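You operate a simulated robot arm through the tools that you are given. There is no shell and no other tool. Be economical: measure what you need, move in short steps, check, and stop when the job is done.

Carry out the task below with a simulated robot arm. There is one attempt and no reset: what you move stays moved.

## Task
Take the salt shaker and put it on top of the brown trivet.

The check looks at the end state, three seconds after you hand in, the way a careful person would. Anything else that was tipped, shoved, dropped, spilled or broken makes it a failure.

## Robot
A 7-joint arm with a two-finger parallel gripper, fixed in place. Base frame: the origin is at the foot of the arm, x ahead of it, y to its left, z up; the work surface is at about z = 0. Lengths are in m, angles in rad, forces in N, time in s.
With the tool pointing down near the work surface it reaches from about 0.24 to 0.62 m from the base axis. Its first joint turns from -1.152 to 1.152 rad. Payload 2.6 kg.
Tool frame: the origin (TCP) lies between the finger pads and is the grasp point; the fingertips stand 0.03 m ahead of it; z points along the fingers, y is the line along which they close. The gripper opens to 0.094 m. The fingers are 0.028 m wide and 0.01 m thick; the gripper's body (0.05 by 0.096 m) begins 0.055 m behind the TCP.
Orientation is that of the tool frame in the base frame, as a unit quaternion [w, x, y, z]. With the fingers straight down and closing along the base's y, the tool's x points along the base's -x, its y along +y and its z along -z.

## Interface
- The arm moves only by the tool servo_tool. Its argument "plan" is a list of rows, each an object of numbers (a shift or turn left out is 0, a gripper value left out holds the last): "hand": the opening, from 0 (shut) to 1 (fully open); "tx", "ty", "tz": the shift along the tool's x, y, z in m; "wx", "wy", "wz": the turn, a rotation vector about the tool's x, y, z in rad. In form: [{"hand": .., "tx": .., "ty": .., "tz": .., "wx": .., "wy": .., "wz": ..}, ...]. A call has 1 to 10 rows; each row is the pose to reach, as a shift and turn from the pose commanded when the call began, along the tool's axes at that moment. Rows are played at 5 a second. More than 0.05 m and 0.15 rad between two rows, or a gripper value outside its range, and nothing of the call is played. A pose out of reach is approached as far as the arm can. The call stops where the force on the tool passes 40 N (or 10 N more than at its start, if that is more) or the arm is blocked; 0.2 s more then pass. The fingers move at their own pace (about 0.072 m/s each) and stop on an object; they squeeze with about 44 N. The grip force told is the motor's: it shows also when the fingers shut on nothing. Time passes only in rows, and 0.2 s behind the last, so rows that repeat a pose let the fingers close. The reply holds the time, the measured pose of the TCP, the force on the tool along the base axes, the opening and the grip force, in the units named above and with some noise, and new pictures: "views" is both (left out), scene, wrist or none.
- Cameras (640 x 400 px; columns grow to the right, rows downward): "scene" is fixed at [0.0232, 0.4108, 0.5531]; the picture's right is [-0.89, -0.45, 0.00], its down [-0.26, 0.51, -0.82] and it looks along [0.37, -0.73, -0.57] (base axes); focal length 347 px, centre (320, 200). "wrist" rides on the gripper at [0.076, 0.014, -0.102] in the tool frame; the picture's right is [-0.18, 0.98, 0.00], its down [-0.75, -0.14, -0.64] and it looks along [-0.63, -0.12, 0.77] (tool axes); focal length 243 px, centre (320, 200). There is no depth. A picture from a camera that has moved, and an enlarged one, comes with that camera's place and axes in the base frame and with its lens. The place of the scene camera against the robot may be out by one fixed shift of up to 0.018 m in any direction.
- zoom(camera, box): a new picture of the part [left, top, right, bottom] of that camera's present view, enlarged. No time passes.
- sign_off(): hands the job in; it is judged then, once.

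Work in short steps. Places have to be worked out from the pictures, the camera data and where the tool is seen: move nearer, look again, correct. Check each grasp and each placing, and mend what went wrong. You have 90 turns and 200 pictures in all, those below and enlarged ones among them. Open the gripper and draw the arm clear of the work before you hand the job in, unless the task says otherwise; then end with one line.

The tools are called after ">>>" as name(argument=value, ...) on one line, values as JSON. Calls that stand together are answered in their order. servo_tool: Moves the arm, as the interface text tells. Its arguments: {"type":"object","properties":{"plan":{"type":"array","items":{"type":"object","properties":{"hand":{"type":"number"},"tx":{"type":"number"},"ty":{"type":"number"},"tz":{"type":"number"},"wx":{"type":"number"},"wy":{"type":"number"},"wz":{"type":"number"}}}},"views":{"type":"string","enum":["both","scene","wrist","none"]}},"required":["plan"]} The other tools are called the same way: zoom (camera, box) takes an enlarged picture of a part of a camera's view; sign_off () hands the job in.

At the start:

```text
clock: 0.0
ee_pos: [0.3652, -0.111, 0.2471]
tool_rot: [0.001, -0.001, 1.0, 0.0]
wrist_force: [1.3, -0.4, 0.0]
width: 0.0939
finger_force: 0.0
```

scene: 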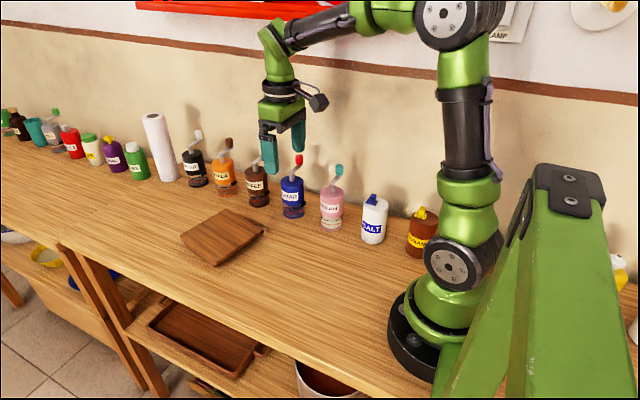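
wrist: 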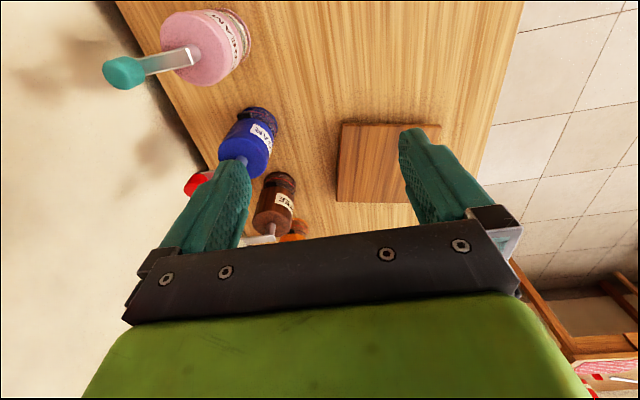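

The white shaker with the blue cap, near (374,220), seems to read SALT. I'll enlarge it and the trivet to check.

>>> zoom(camera="scene", box=[270, 140, 450, 260])

>>> zoom(camera="scene", box=[140, 110, 320, 280])

```text
3.33 times, centred on (360, 200) of scene
camera zoom: at [0.0232, 0.4108, 0.5531], right [-0.89, -0.45, 0.0], down [-0.26, 0.51, -0.82], along [0.37, -0.73, -0.57], focal length 1156 px, centre (187, 200)
```

zoom: 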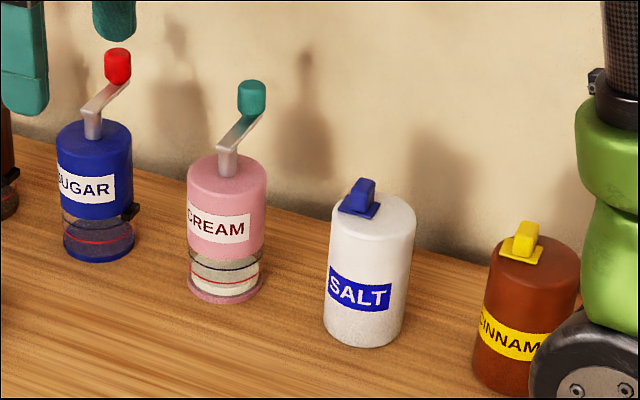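

```text
2.35 times, centred on (230, 195) of scene
camera zoom: at [0.0232, 0.4108, 0.5531], right [-0.89, -0.45, 0.0], down [-0.26, 0.51, -0.82], along [0.37, -0.73, -0.57], focal length 816 px, centre (532, 212)
```

zoom: 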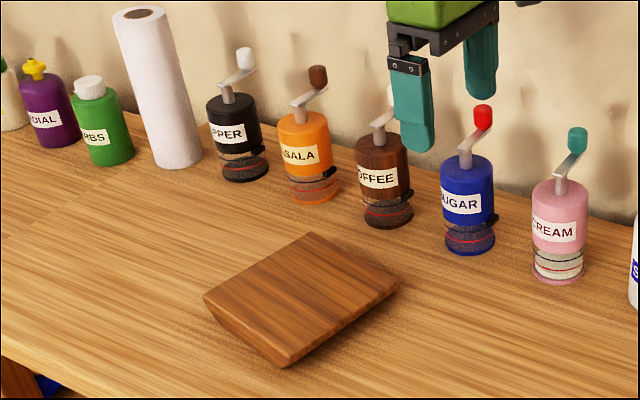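

Salt sits at about (0.196, -0.21), 0.057 across and 0.10 tall. The wall is at about y=-0.315, and the trivet is near (0.50, -0.03). I'll move above the salt, staying high and keeping this orientation, then look again.

>>> servo_tool(plan=[{"hand": 1, "tx": 0.028, "ty": -0.0165}, {"tx": 0.056, "ty": -0.033}, {"tx": 0.084, "ty": -0.0495}, {"tx": 0.112, "ty": -0.066}, {"tx": 0.14, "ty": -0.083}, {"tx": 0.169, "ty": -0.099}, {"tx": 0.169, "ty": -0.099}])

```text
clock: 1.6
ee_pos: [0.1973, -0.2111, 0.2464]
tool_rot: [0.0, -0.001, 1.0, 0.0]
wrist_force: [-1.1, 0.4, 0.3]
width: 0.0943
finger_force: 0.0
camera wrist: at [0.1204, -0.1955, 0.3483], right [0.18, 0.98, 0.0], down [0.75, -0.14, 0.64], along [0.63, -0.12, -0.77], focal length 243 px, centre (320, 200)
```

scene: 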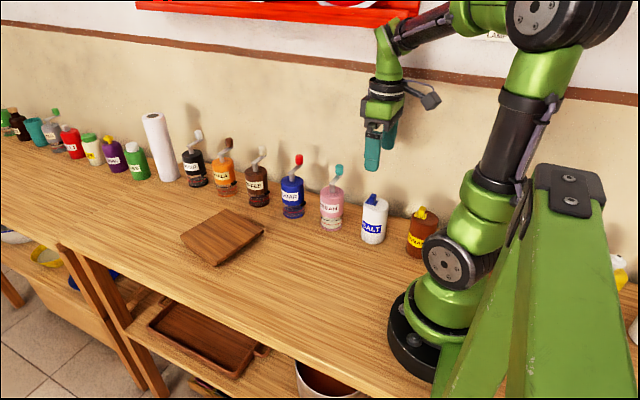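
wrist: 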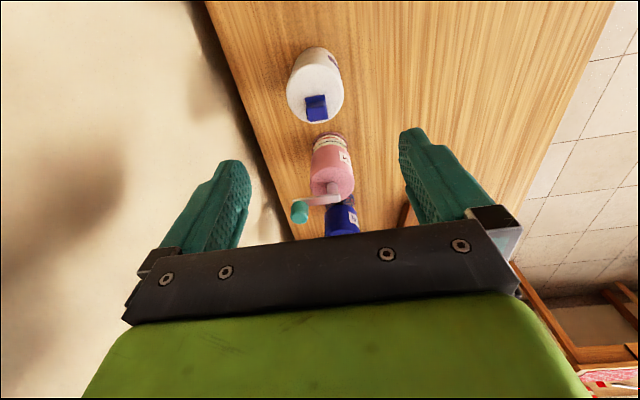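

From the wrist view the salt is at about (0.190, -0.213), so I'm nearly over it. I'll shift 6 mm and go down to z≈0.15 for a check.

>>> servo_tool(plan=[{"hand": 1, "tx": 0.006, "ty": -0.001, "tz": 0.03}, {"tx": 0.006, "ty": -0.001, "tz": 0.06}, {"tx": 0.006, "ty": -0.001, "tz": 0.09}, {"tx": 0.006, "ty": -0.001, "tz": 0.095}])

>>> zoom(camera="scene", box=[290, 120, 470, 260])

```text
clock: 2.6
ee_pos: [0.1901, -0.2139, 0.1533]
tool_rot: [0.0, -0.001, 1.0, 0.0]
wrist_force: [0.8, -0.2, -0.3]
width: 0.0937
finger_force: 0.1
camera wrist: at [0.1135, -0.1977, 0.2546], right [0.18, 0.98, 0.0], down [0.75, -0.14, 0.64], along [0.63, -0.12, -0.77], focal length 243 px, centre (320, 200)
```

scene: 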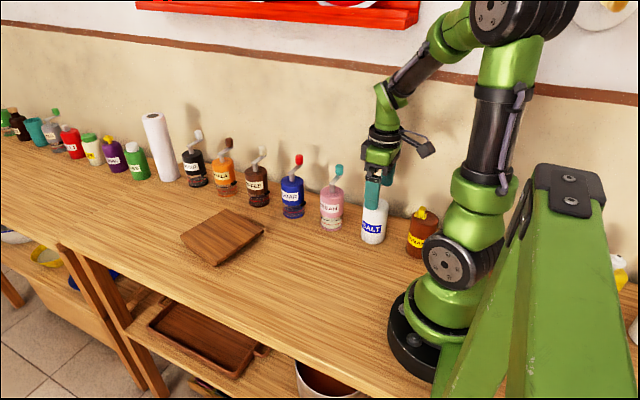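
wrist: 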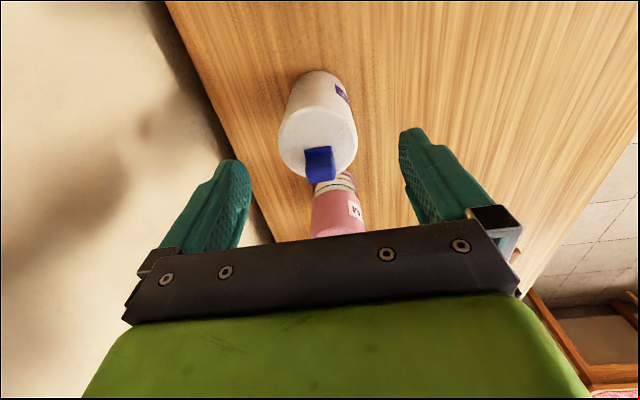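

```text
2.86 times, centred on (380, 190) of scene
camera zoom: at [0.0232, 0.4108, 0.5531], right [-0.89, -0.45, 0.0], down [-0.26, 0.51, -0.82], along [0.37, -0.73, -0.57], focal length 990 px, centre (149, 229)
```

zoom: 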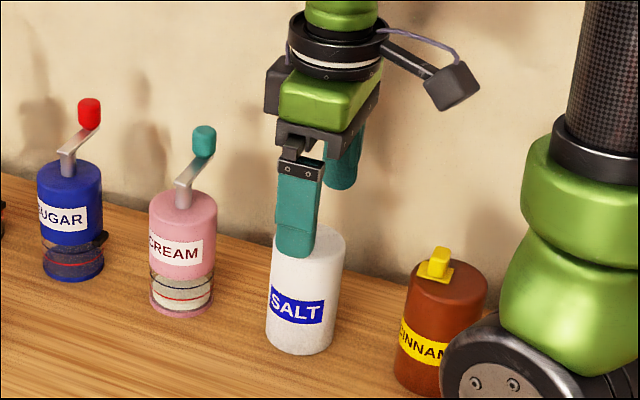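

The salt top reads (0.191, -0.214), centred between the fingers. Next I descend to z≈0.085 without closing.

>>> servo_tool(plan=[{"hand": 1, "tz": 0.025}, {"tz": 0.05}, {"tz": 0.068}, {"tz": 0.068}])

>>> zoom(camera="scene", box=[290, 120, 470, 260])

```text
clock: 3.6
ee_pos: [0.1919, -0.2114, 0.0846]
tool_rot: [0.0, -0.002, 1.0, 0.0]
wrist_force: [-0.1, 0.2, 0.0]
width: 0.0937
finger_force: 0.1
camera wrist: at [0.1139, -0.197, 0.1866], right [0.18, 0.98, 0.0], down [0.75, -0.14, 0.64], along [0.63, -0.12, -0.77], focal length 243 px, centre (320, 200)
```

scene: 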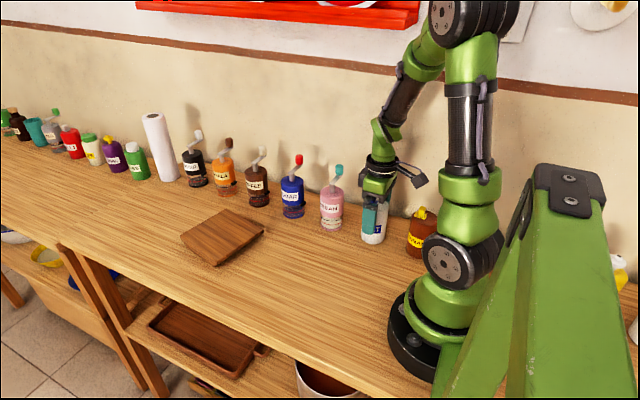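
wrist: 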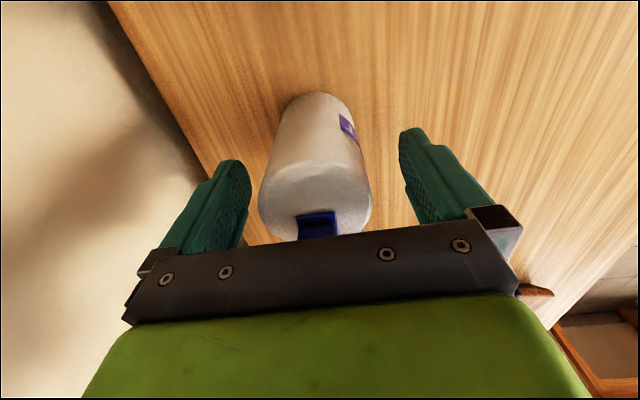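

```text
2.86 times, centred on (380, 190) of scene
camera zoom: at [0.0233, 0.4108, 0.5531], right [-0.89, -0.45, 0.0], down [-0.26, 0.51, -0.82], along [0.37, -0.73, -0.57], focal length 990 px, centre (149, 229)
```

zoom: 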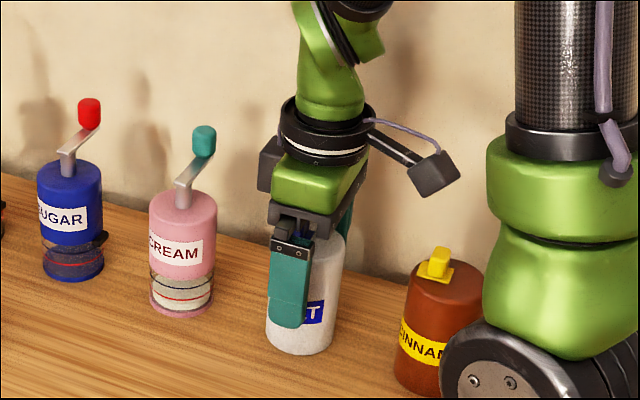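

The fingers straddle the salt with a clear gap on each side. Now I close.

>>> servo_tool(plan=[{"hand": 0}, {"hand": 0}, {"hand": 0}, {"hand": 0}, {"hand": 0}])

```text
clock: 4.8
ee_pos: [0.1908, -0.2114, 0.0843]
tool_rot: [0.0, 0.0, 1.0, 0.0]
wrist_force: [-0.9, -1.0, -0.8]
width: 0.0592
finger_force: 43.8
camera wrist: at [0.1139, -0.197, 0.1868], right [0.18, 0.98, 0.0], down [0.75, -0.14, 0.64], along [0.63, -0.12, -0.77], focal length 243 px, centre (320, 200)
```

scene: 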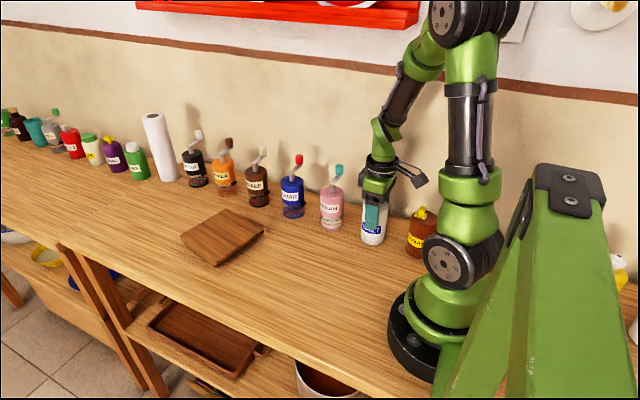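
wrist: 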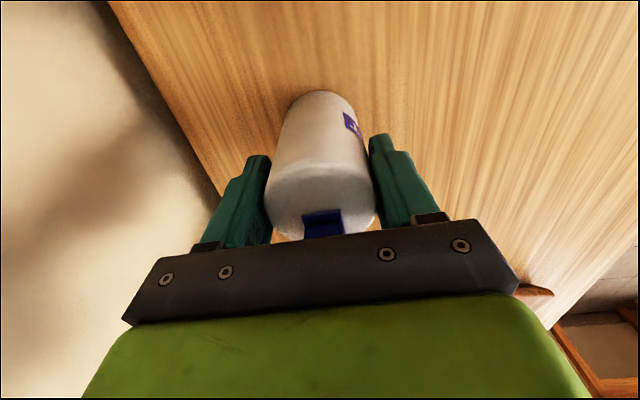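

The grip holds at 0.059 m wide and 44 N. I lift 0.1 m straight up.

>>> servo_tool(plan=[{"tz": -0.02}, {"tz": -0.045}, {"tz": -0.07}, {"tz": -0.1}, {"tz": -0.1}])

```text
clock: 6.0
ee_pos: [0.1898, -0.2108, 0.1849]
tool_rot: [0.0, -0.001, 1.0, 0.0]
wrist_force: [0.6, -0.2, -1.0]
width: 0.0591
finger_force: 43.7
camera wrist: at [0.1132, -0.1964, 0.2869], right [0.18, 0.98, 0.0], down [0.75, -0.14, 0.64], along [0.63, -0.12, -0.77], focal length 243 px, centre (320, 200)
```

scene: 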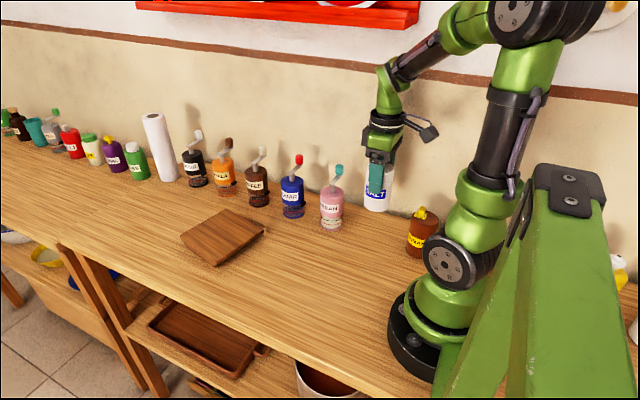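
wrist: 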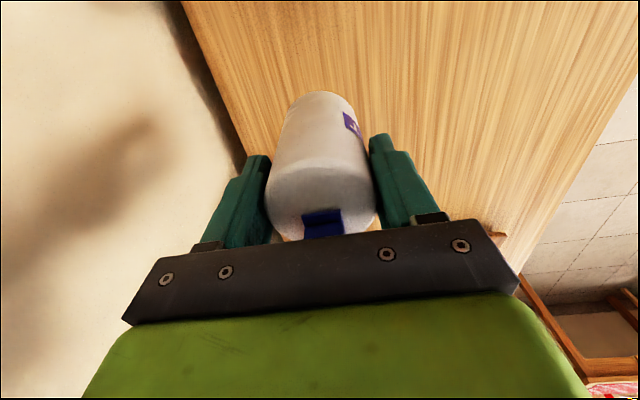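

The salt is lifted. I'll move it +y away from the row of jars first, then +x toward the trivet.

>>> servo_tool(plan=[{"ty": 0.035}, {"ty": 0.07}, {"ty": 0.105}, {"ty": 0.14}, {"ty": 0.17}, {"ty": 0.175, "tx": -0.035}, {"ty": 0.175, "tx": -0.07}, {"ty": 0.175, "tx": -0.105}, {"ty": 0.175, "tx": -0.14}, {"ty": 0.175, "tx": -0.14}])

>>> zoom(camera="scene", box=[160, 190, 290, 280])

```text
clock: 8.2
ee_pos: [0.3325, -0.0351, 0.1859]
tool_rot: [0.0, 0.001, 1.0, 0.001]
wrist_force: [0.9, 0.2, -1.7]
width: 0.0591
finger_force: 43.7
camera wrist: at [0.256, -0.0204, 0.2872], right [0.18, 0.98, 0.0], down [0.75, -0.14, 0.64], along [0.63, -0.12, -0.77], focal length 243 px, centre (320, 200)
```

scene: 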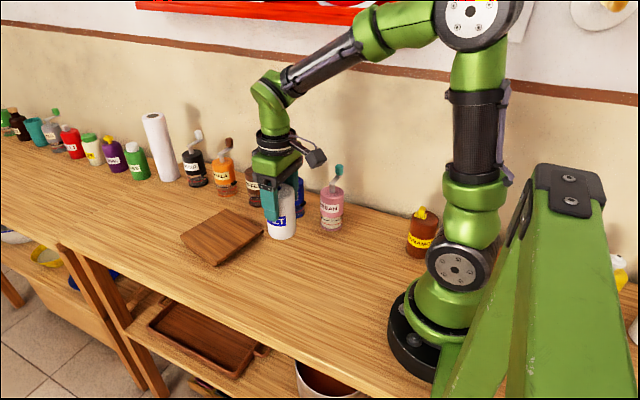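
wrist: 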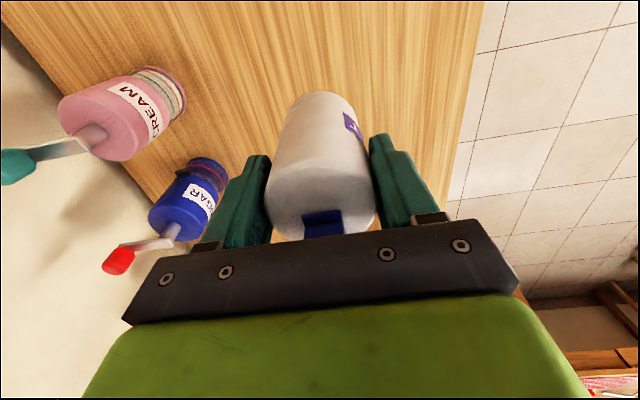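

```text
4.44 times, centred on (225, 235) of scene
camera zoom: at [0.0233, 0.4108, 0.5531], right [-0.89, -0.45, 0.0], down [-0.26, 0.51, -0.82], along [0.37, -0.73, -0.57], focal length 1541 px, centre (742, 44)
```

zoom: 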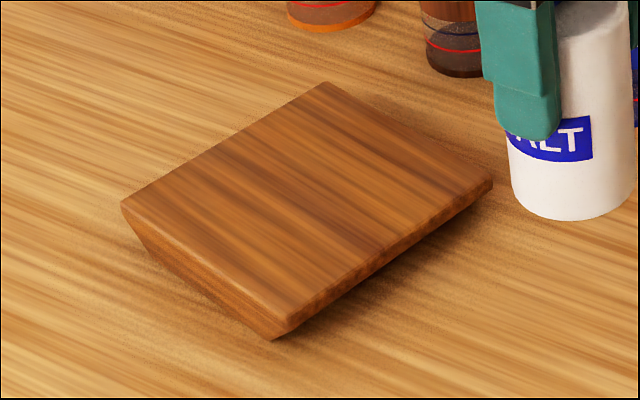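

Working from the scene view, the trivet is a 0.14 m square centred at about (0.508, -0.04). The held salt's position in the same view agrees with the arm's readout. I move above it, keeping height.

>>> servo_tool(plan=[{"tx": -0.035, "ty": -0.001}, {"tx": -0.07, "ty": -0.002}, {"tx": -0.105, "ty": -0.003}, {"tx": -0.14, "ty": -0.004}, {"tx": -0.1755, "ty": -0.005}, {"tx": -0.1755, "ty": -0.005}, {"tx": -0.1755, "ty": -0.005, "tz": 0.03}, {"tx": -0.1755, "ty": -0.005, "tz": 0.04}, {"tx": -0.1755, "ty": -0.005, "tz": 0.04}])

>>> zoom(camera="scene", box=[150, 150, 300, 280])

```text
clock: 10.2
ee_pos: [0.5065, -0.04, 0.1439]
tool_rot: [-0.001, 0.0, 1.0, 0.0]
wrist_force: [-0.6, -0.4, -1.5]
width: 0.059
finger_force: 43.9
camera wrist: at [0.429, -0.0263, 0.2456], right [0.18, 0.98, 0.0], down [0.75, -0.14, 0.64], along [0.63, -0.12, -0.77], focal length 243 px, centre (320, 200)
```

scene: 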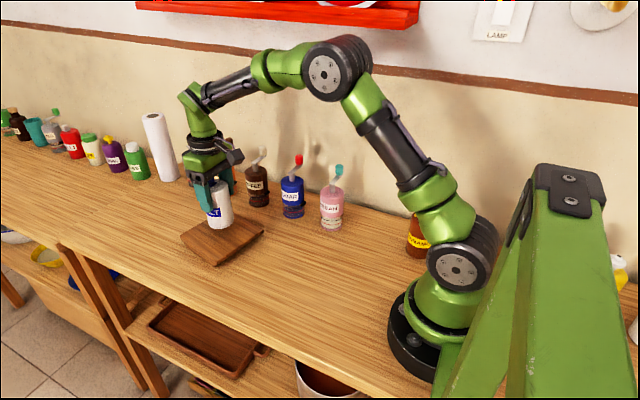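
wrist: 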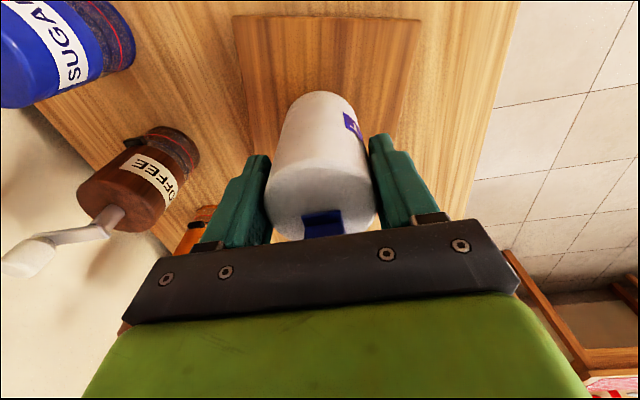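

```text
3.08 times, centred on (225, 215) of scene
camera zoom: at [0.0233, 0.4108, 0.5531], right [-0.89, -0.45, 0.0], down [-0.26, 0.51, -0.82], along [0.37, -0.73, -0.57], focal length 1067 px, centre (612, 154)
```

zoom: 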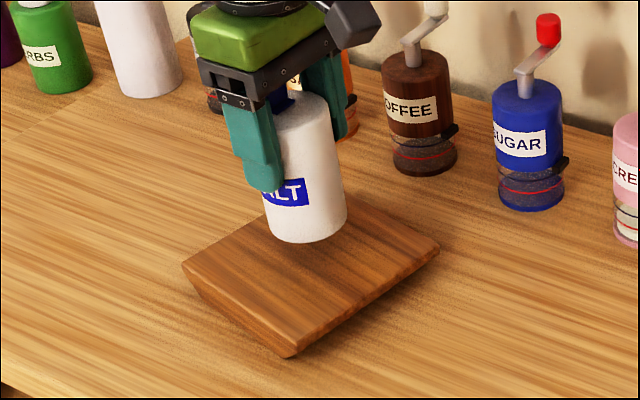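

The wrist view puts the trivet centre at (0.510, -0.036), so we're on target. I lower gently in small steps, watching the force.

>>> servo_tool(plan=[{"tx": -0.003, "ty": 0.003, "tz": 0.01}, {"tx": -0.003, "ty": 0.003, "tz": 0.018}, {"tx": -0.003, "ty": 0.003, "tz": 0.022}, {"tx": -0.003, "ty": 0.003, "tz": 0.025}, {"tx": -0.003, "ty": 0.003, "tz": 0.025}], views="none")

>>> zoom(camera="scene", box=[170, 170, 280, 280])

```text
clock: 11.4
ee_pos: [0.5094, -0.0366, 0.1195]
tool_rot: [0.001, 0.0, 1.0, 0.001]
wrist_force: [0.4, -0.6, -1.0]
width: 0.0591
finger_force: 44.7
```

```text
3.64 times, centred on (225, 225) of scene
camera zoom: at [0.0233, 0.4108, 0.5531], right [-0.89, -0.45, 0.0], down [-0.26, 0.51, -0.82], along [0.37, -0.73, -0.57], focal length 1260 px, centre (666, 109)
```

zoom: 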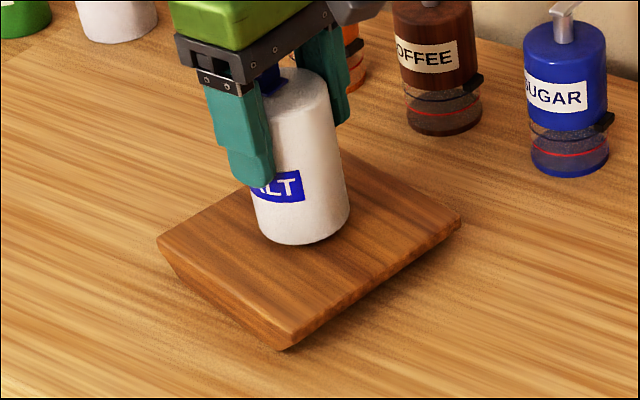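

No contact yet, and it's close. I continue in 2 mm steps.

>>> servo_tool(plan=[{"tz": 0.002}, {"tz": 0.004}, {"tz": 0.006}, {"tz": 0.006}], views="none")

>>> zoom(camera="scene", box=[170, 170, 280, 280])

```text
clock: 12.4
ee_pos: [0.509, -0.0383, 0.1152]
tool_rot: [0.001, 0.0, 1.0, 0.0]
wrist_force: [-5.2, 0.1, 10.8]
width: 0.0586
finger_force: 44.0
```

```text
3.64 times, centred on (225, 225) of scene
camera zoom: at [0.0232, 0.4108, 0.5531], right [-0.89, -0.45, 0.0], down [-0.26, 0.51, -0.82], along [0.37, -0.73, -0.57], focal length 1260 px, centre (666, 109)
```

zoom: 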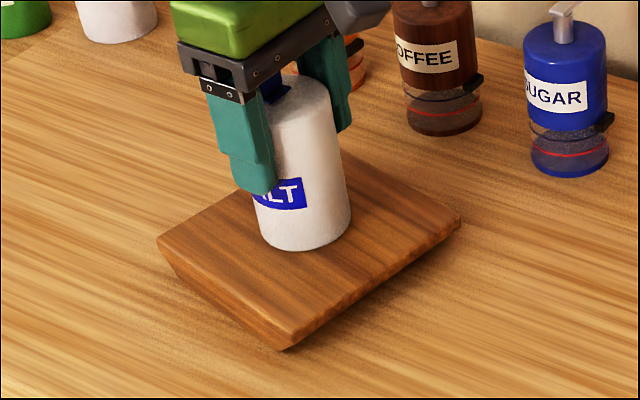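

The salt is touching down at about 11 N, with z at 0.115. I back off 1 mm and open the fingers.

>>> servo_tool(plan=[{"tz": -0.001}, {"tz": -0.001}, {"tz": -0.001, "hand": 0.8}, {"tz": -0.001, "hand": 1}, {"tz": -0.001, "hand": 1}, {"tz": -0.001, "hand": 1}])

>>> zoom(camera="scene", box=[170, 170, 280, 280])

```text
clock: 13.8
ee_pos: [0.5078, -0.0379, 0.1154]
tool_rot: [0.0, 0.0, 1.0, -0.001]
wrist_force: [-0.2, 0.1, 0.4]
width: 0.0942
finger_force: 0.0
camera wrist: at [0.4322, -0.0232, 0.2166], right [0.18, 0.98, 0.0], down [0.75, -0.14, 0.64], along [0.63, -0.12, -0.77], focal length 243 px, centre (320, 200)
```

scene: 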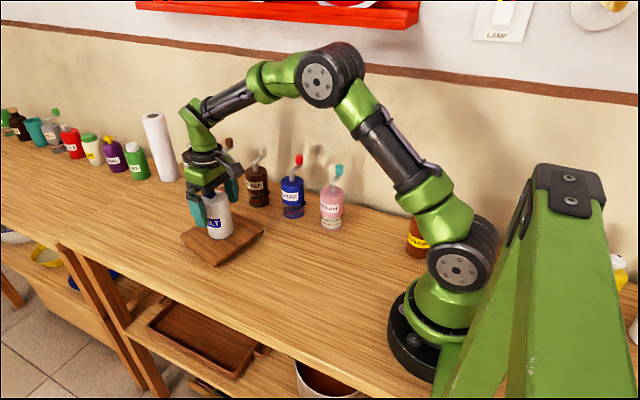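
wrist: 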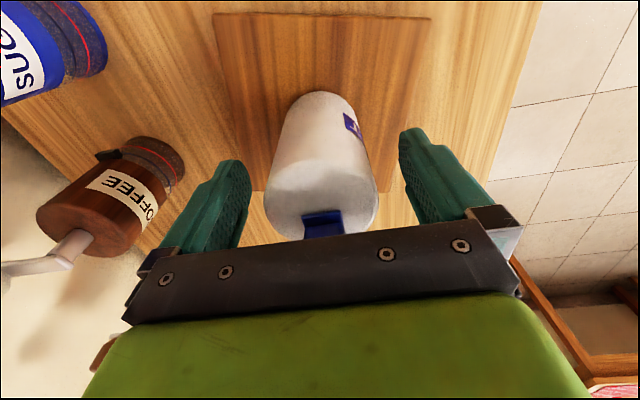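

```text
3.64 times, centred on (225, 225) of scene
camera zoom: at [0.0232, 0.4108, 0.5531], right [-0.89, -0.45, 0.0], down [-0.26, 0.51, -0.82], along [0.37, -0.73, -0.57], focal length 1260 px, centre (666, 109)
```

zoom: 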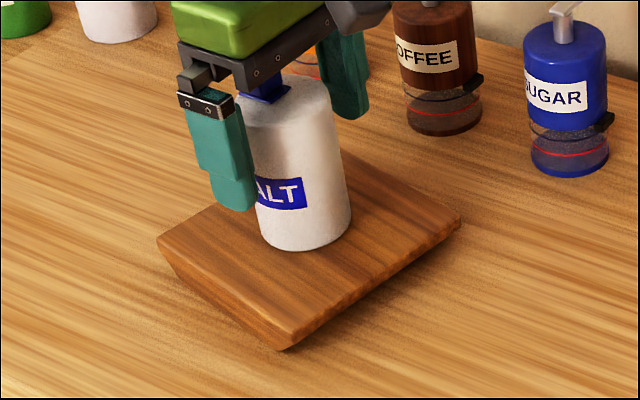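

The salt is released and stands upright on the trivet. I rise straight up, then draw back.

>>> servo_tool(plan=[{"tz": -0.02}, {"tz": -0.05}, {"tz": -0.085}, {"tz": -0.12}, {"tz": -0.14}, {"tz": -0.14, "tx": 0.04}, {"tz": -0.14, "tx": 0.08}, {"tz": -0.14, "tx": 0.12}, {"tz": -0.14, "tx": 0.12}])

>>> zoom(camera="scene", box=[170, 150, 300, 280])

```text
clock: 15.8
ee_pos: [0.3891, -0.0374, 0.2534]
tool_rot: [0.0, 0.0, 1.0, 0.0]
wrist_force: [-0.4, 0.9, 1.2]
width: 0.0942
finger_force: 0.1
camera wrist: at [0.3124, -0.0233, 0.3564], right [0.18, 0.98, 0.0], down [0.75, -0.14, 0.64], along [0.63, -0.12, -0.77], focal length 243 px, centre (320, 200)
```

scene: 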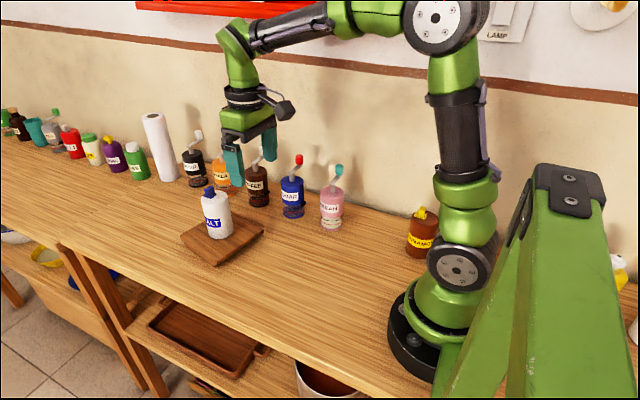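
wrist: 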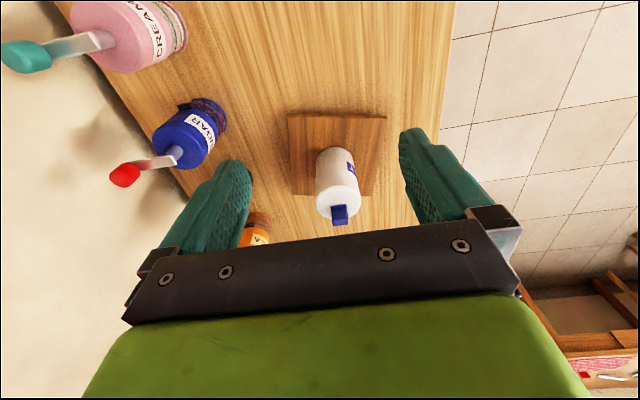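

```text
3.08 times, centred on (235, 215) of scene
camera zoom: at [0.0232, 0.4108, 0.5531], right [-0.89, -0.45, 0.0], down [-0.26, 0.51, -0.82], along [0.37, -0.73, -0.57], focal length 1067 px, centre (582, 154)
```

zoom: 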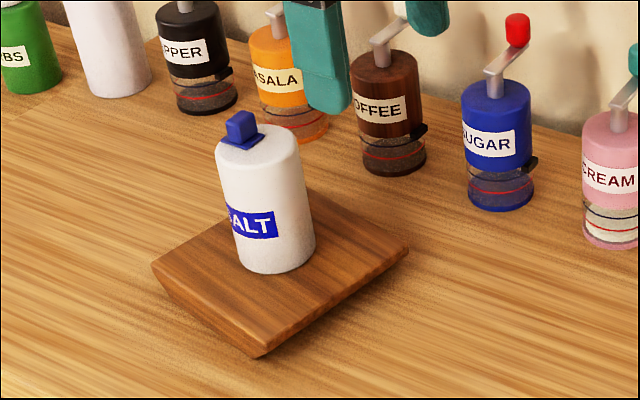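

The salt stands upright near the centre of the trivet, the other jars are undisturbed, and the arm is clear, so I'm handing in.

>>> sign_off()

```text
The job is handed in.
```

The salt shaker is standing upright on the brown trivet, nothing else looks moved in the final pictures, and the job is handed in.
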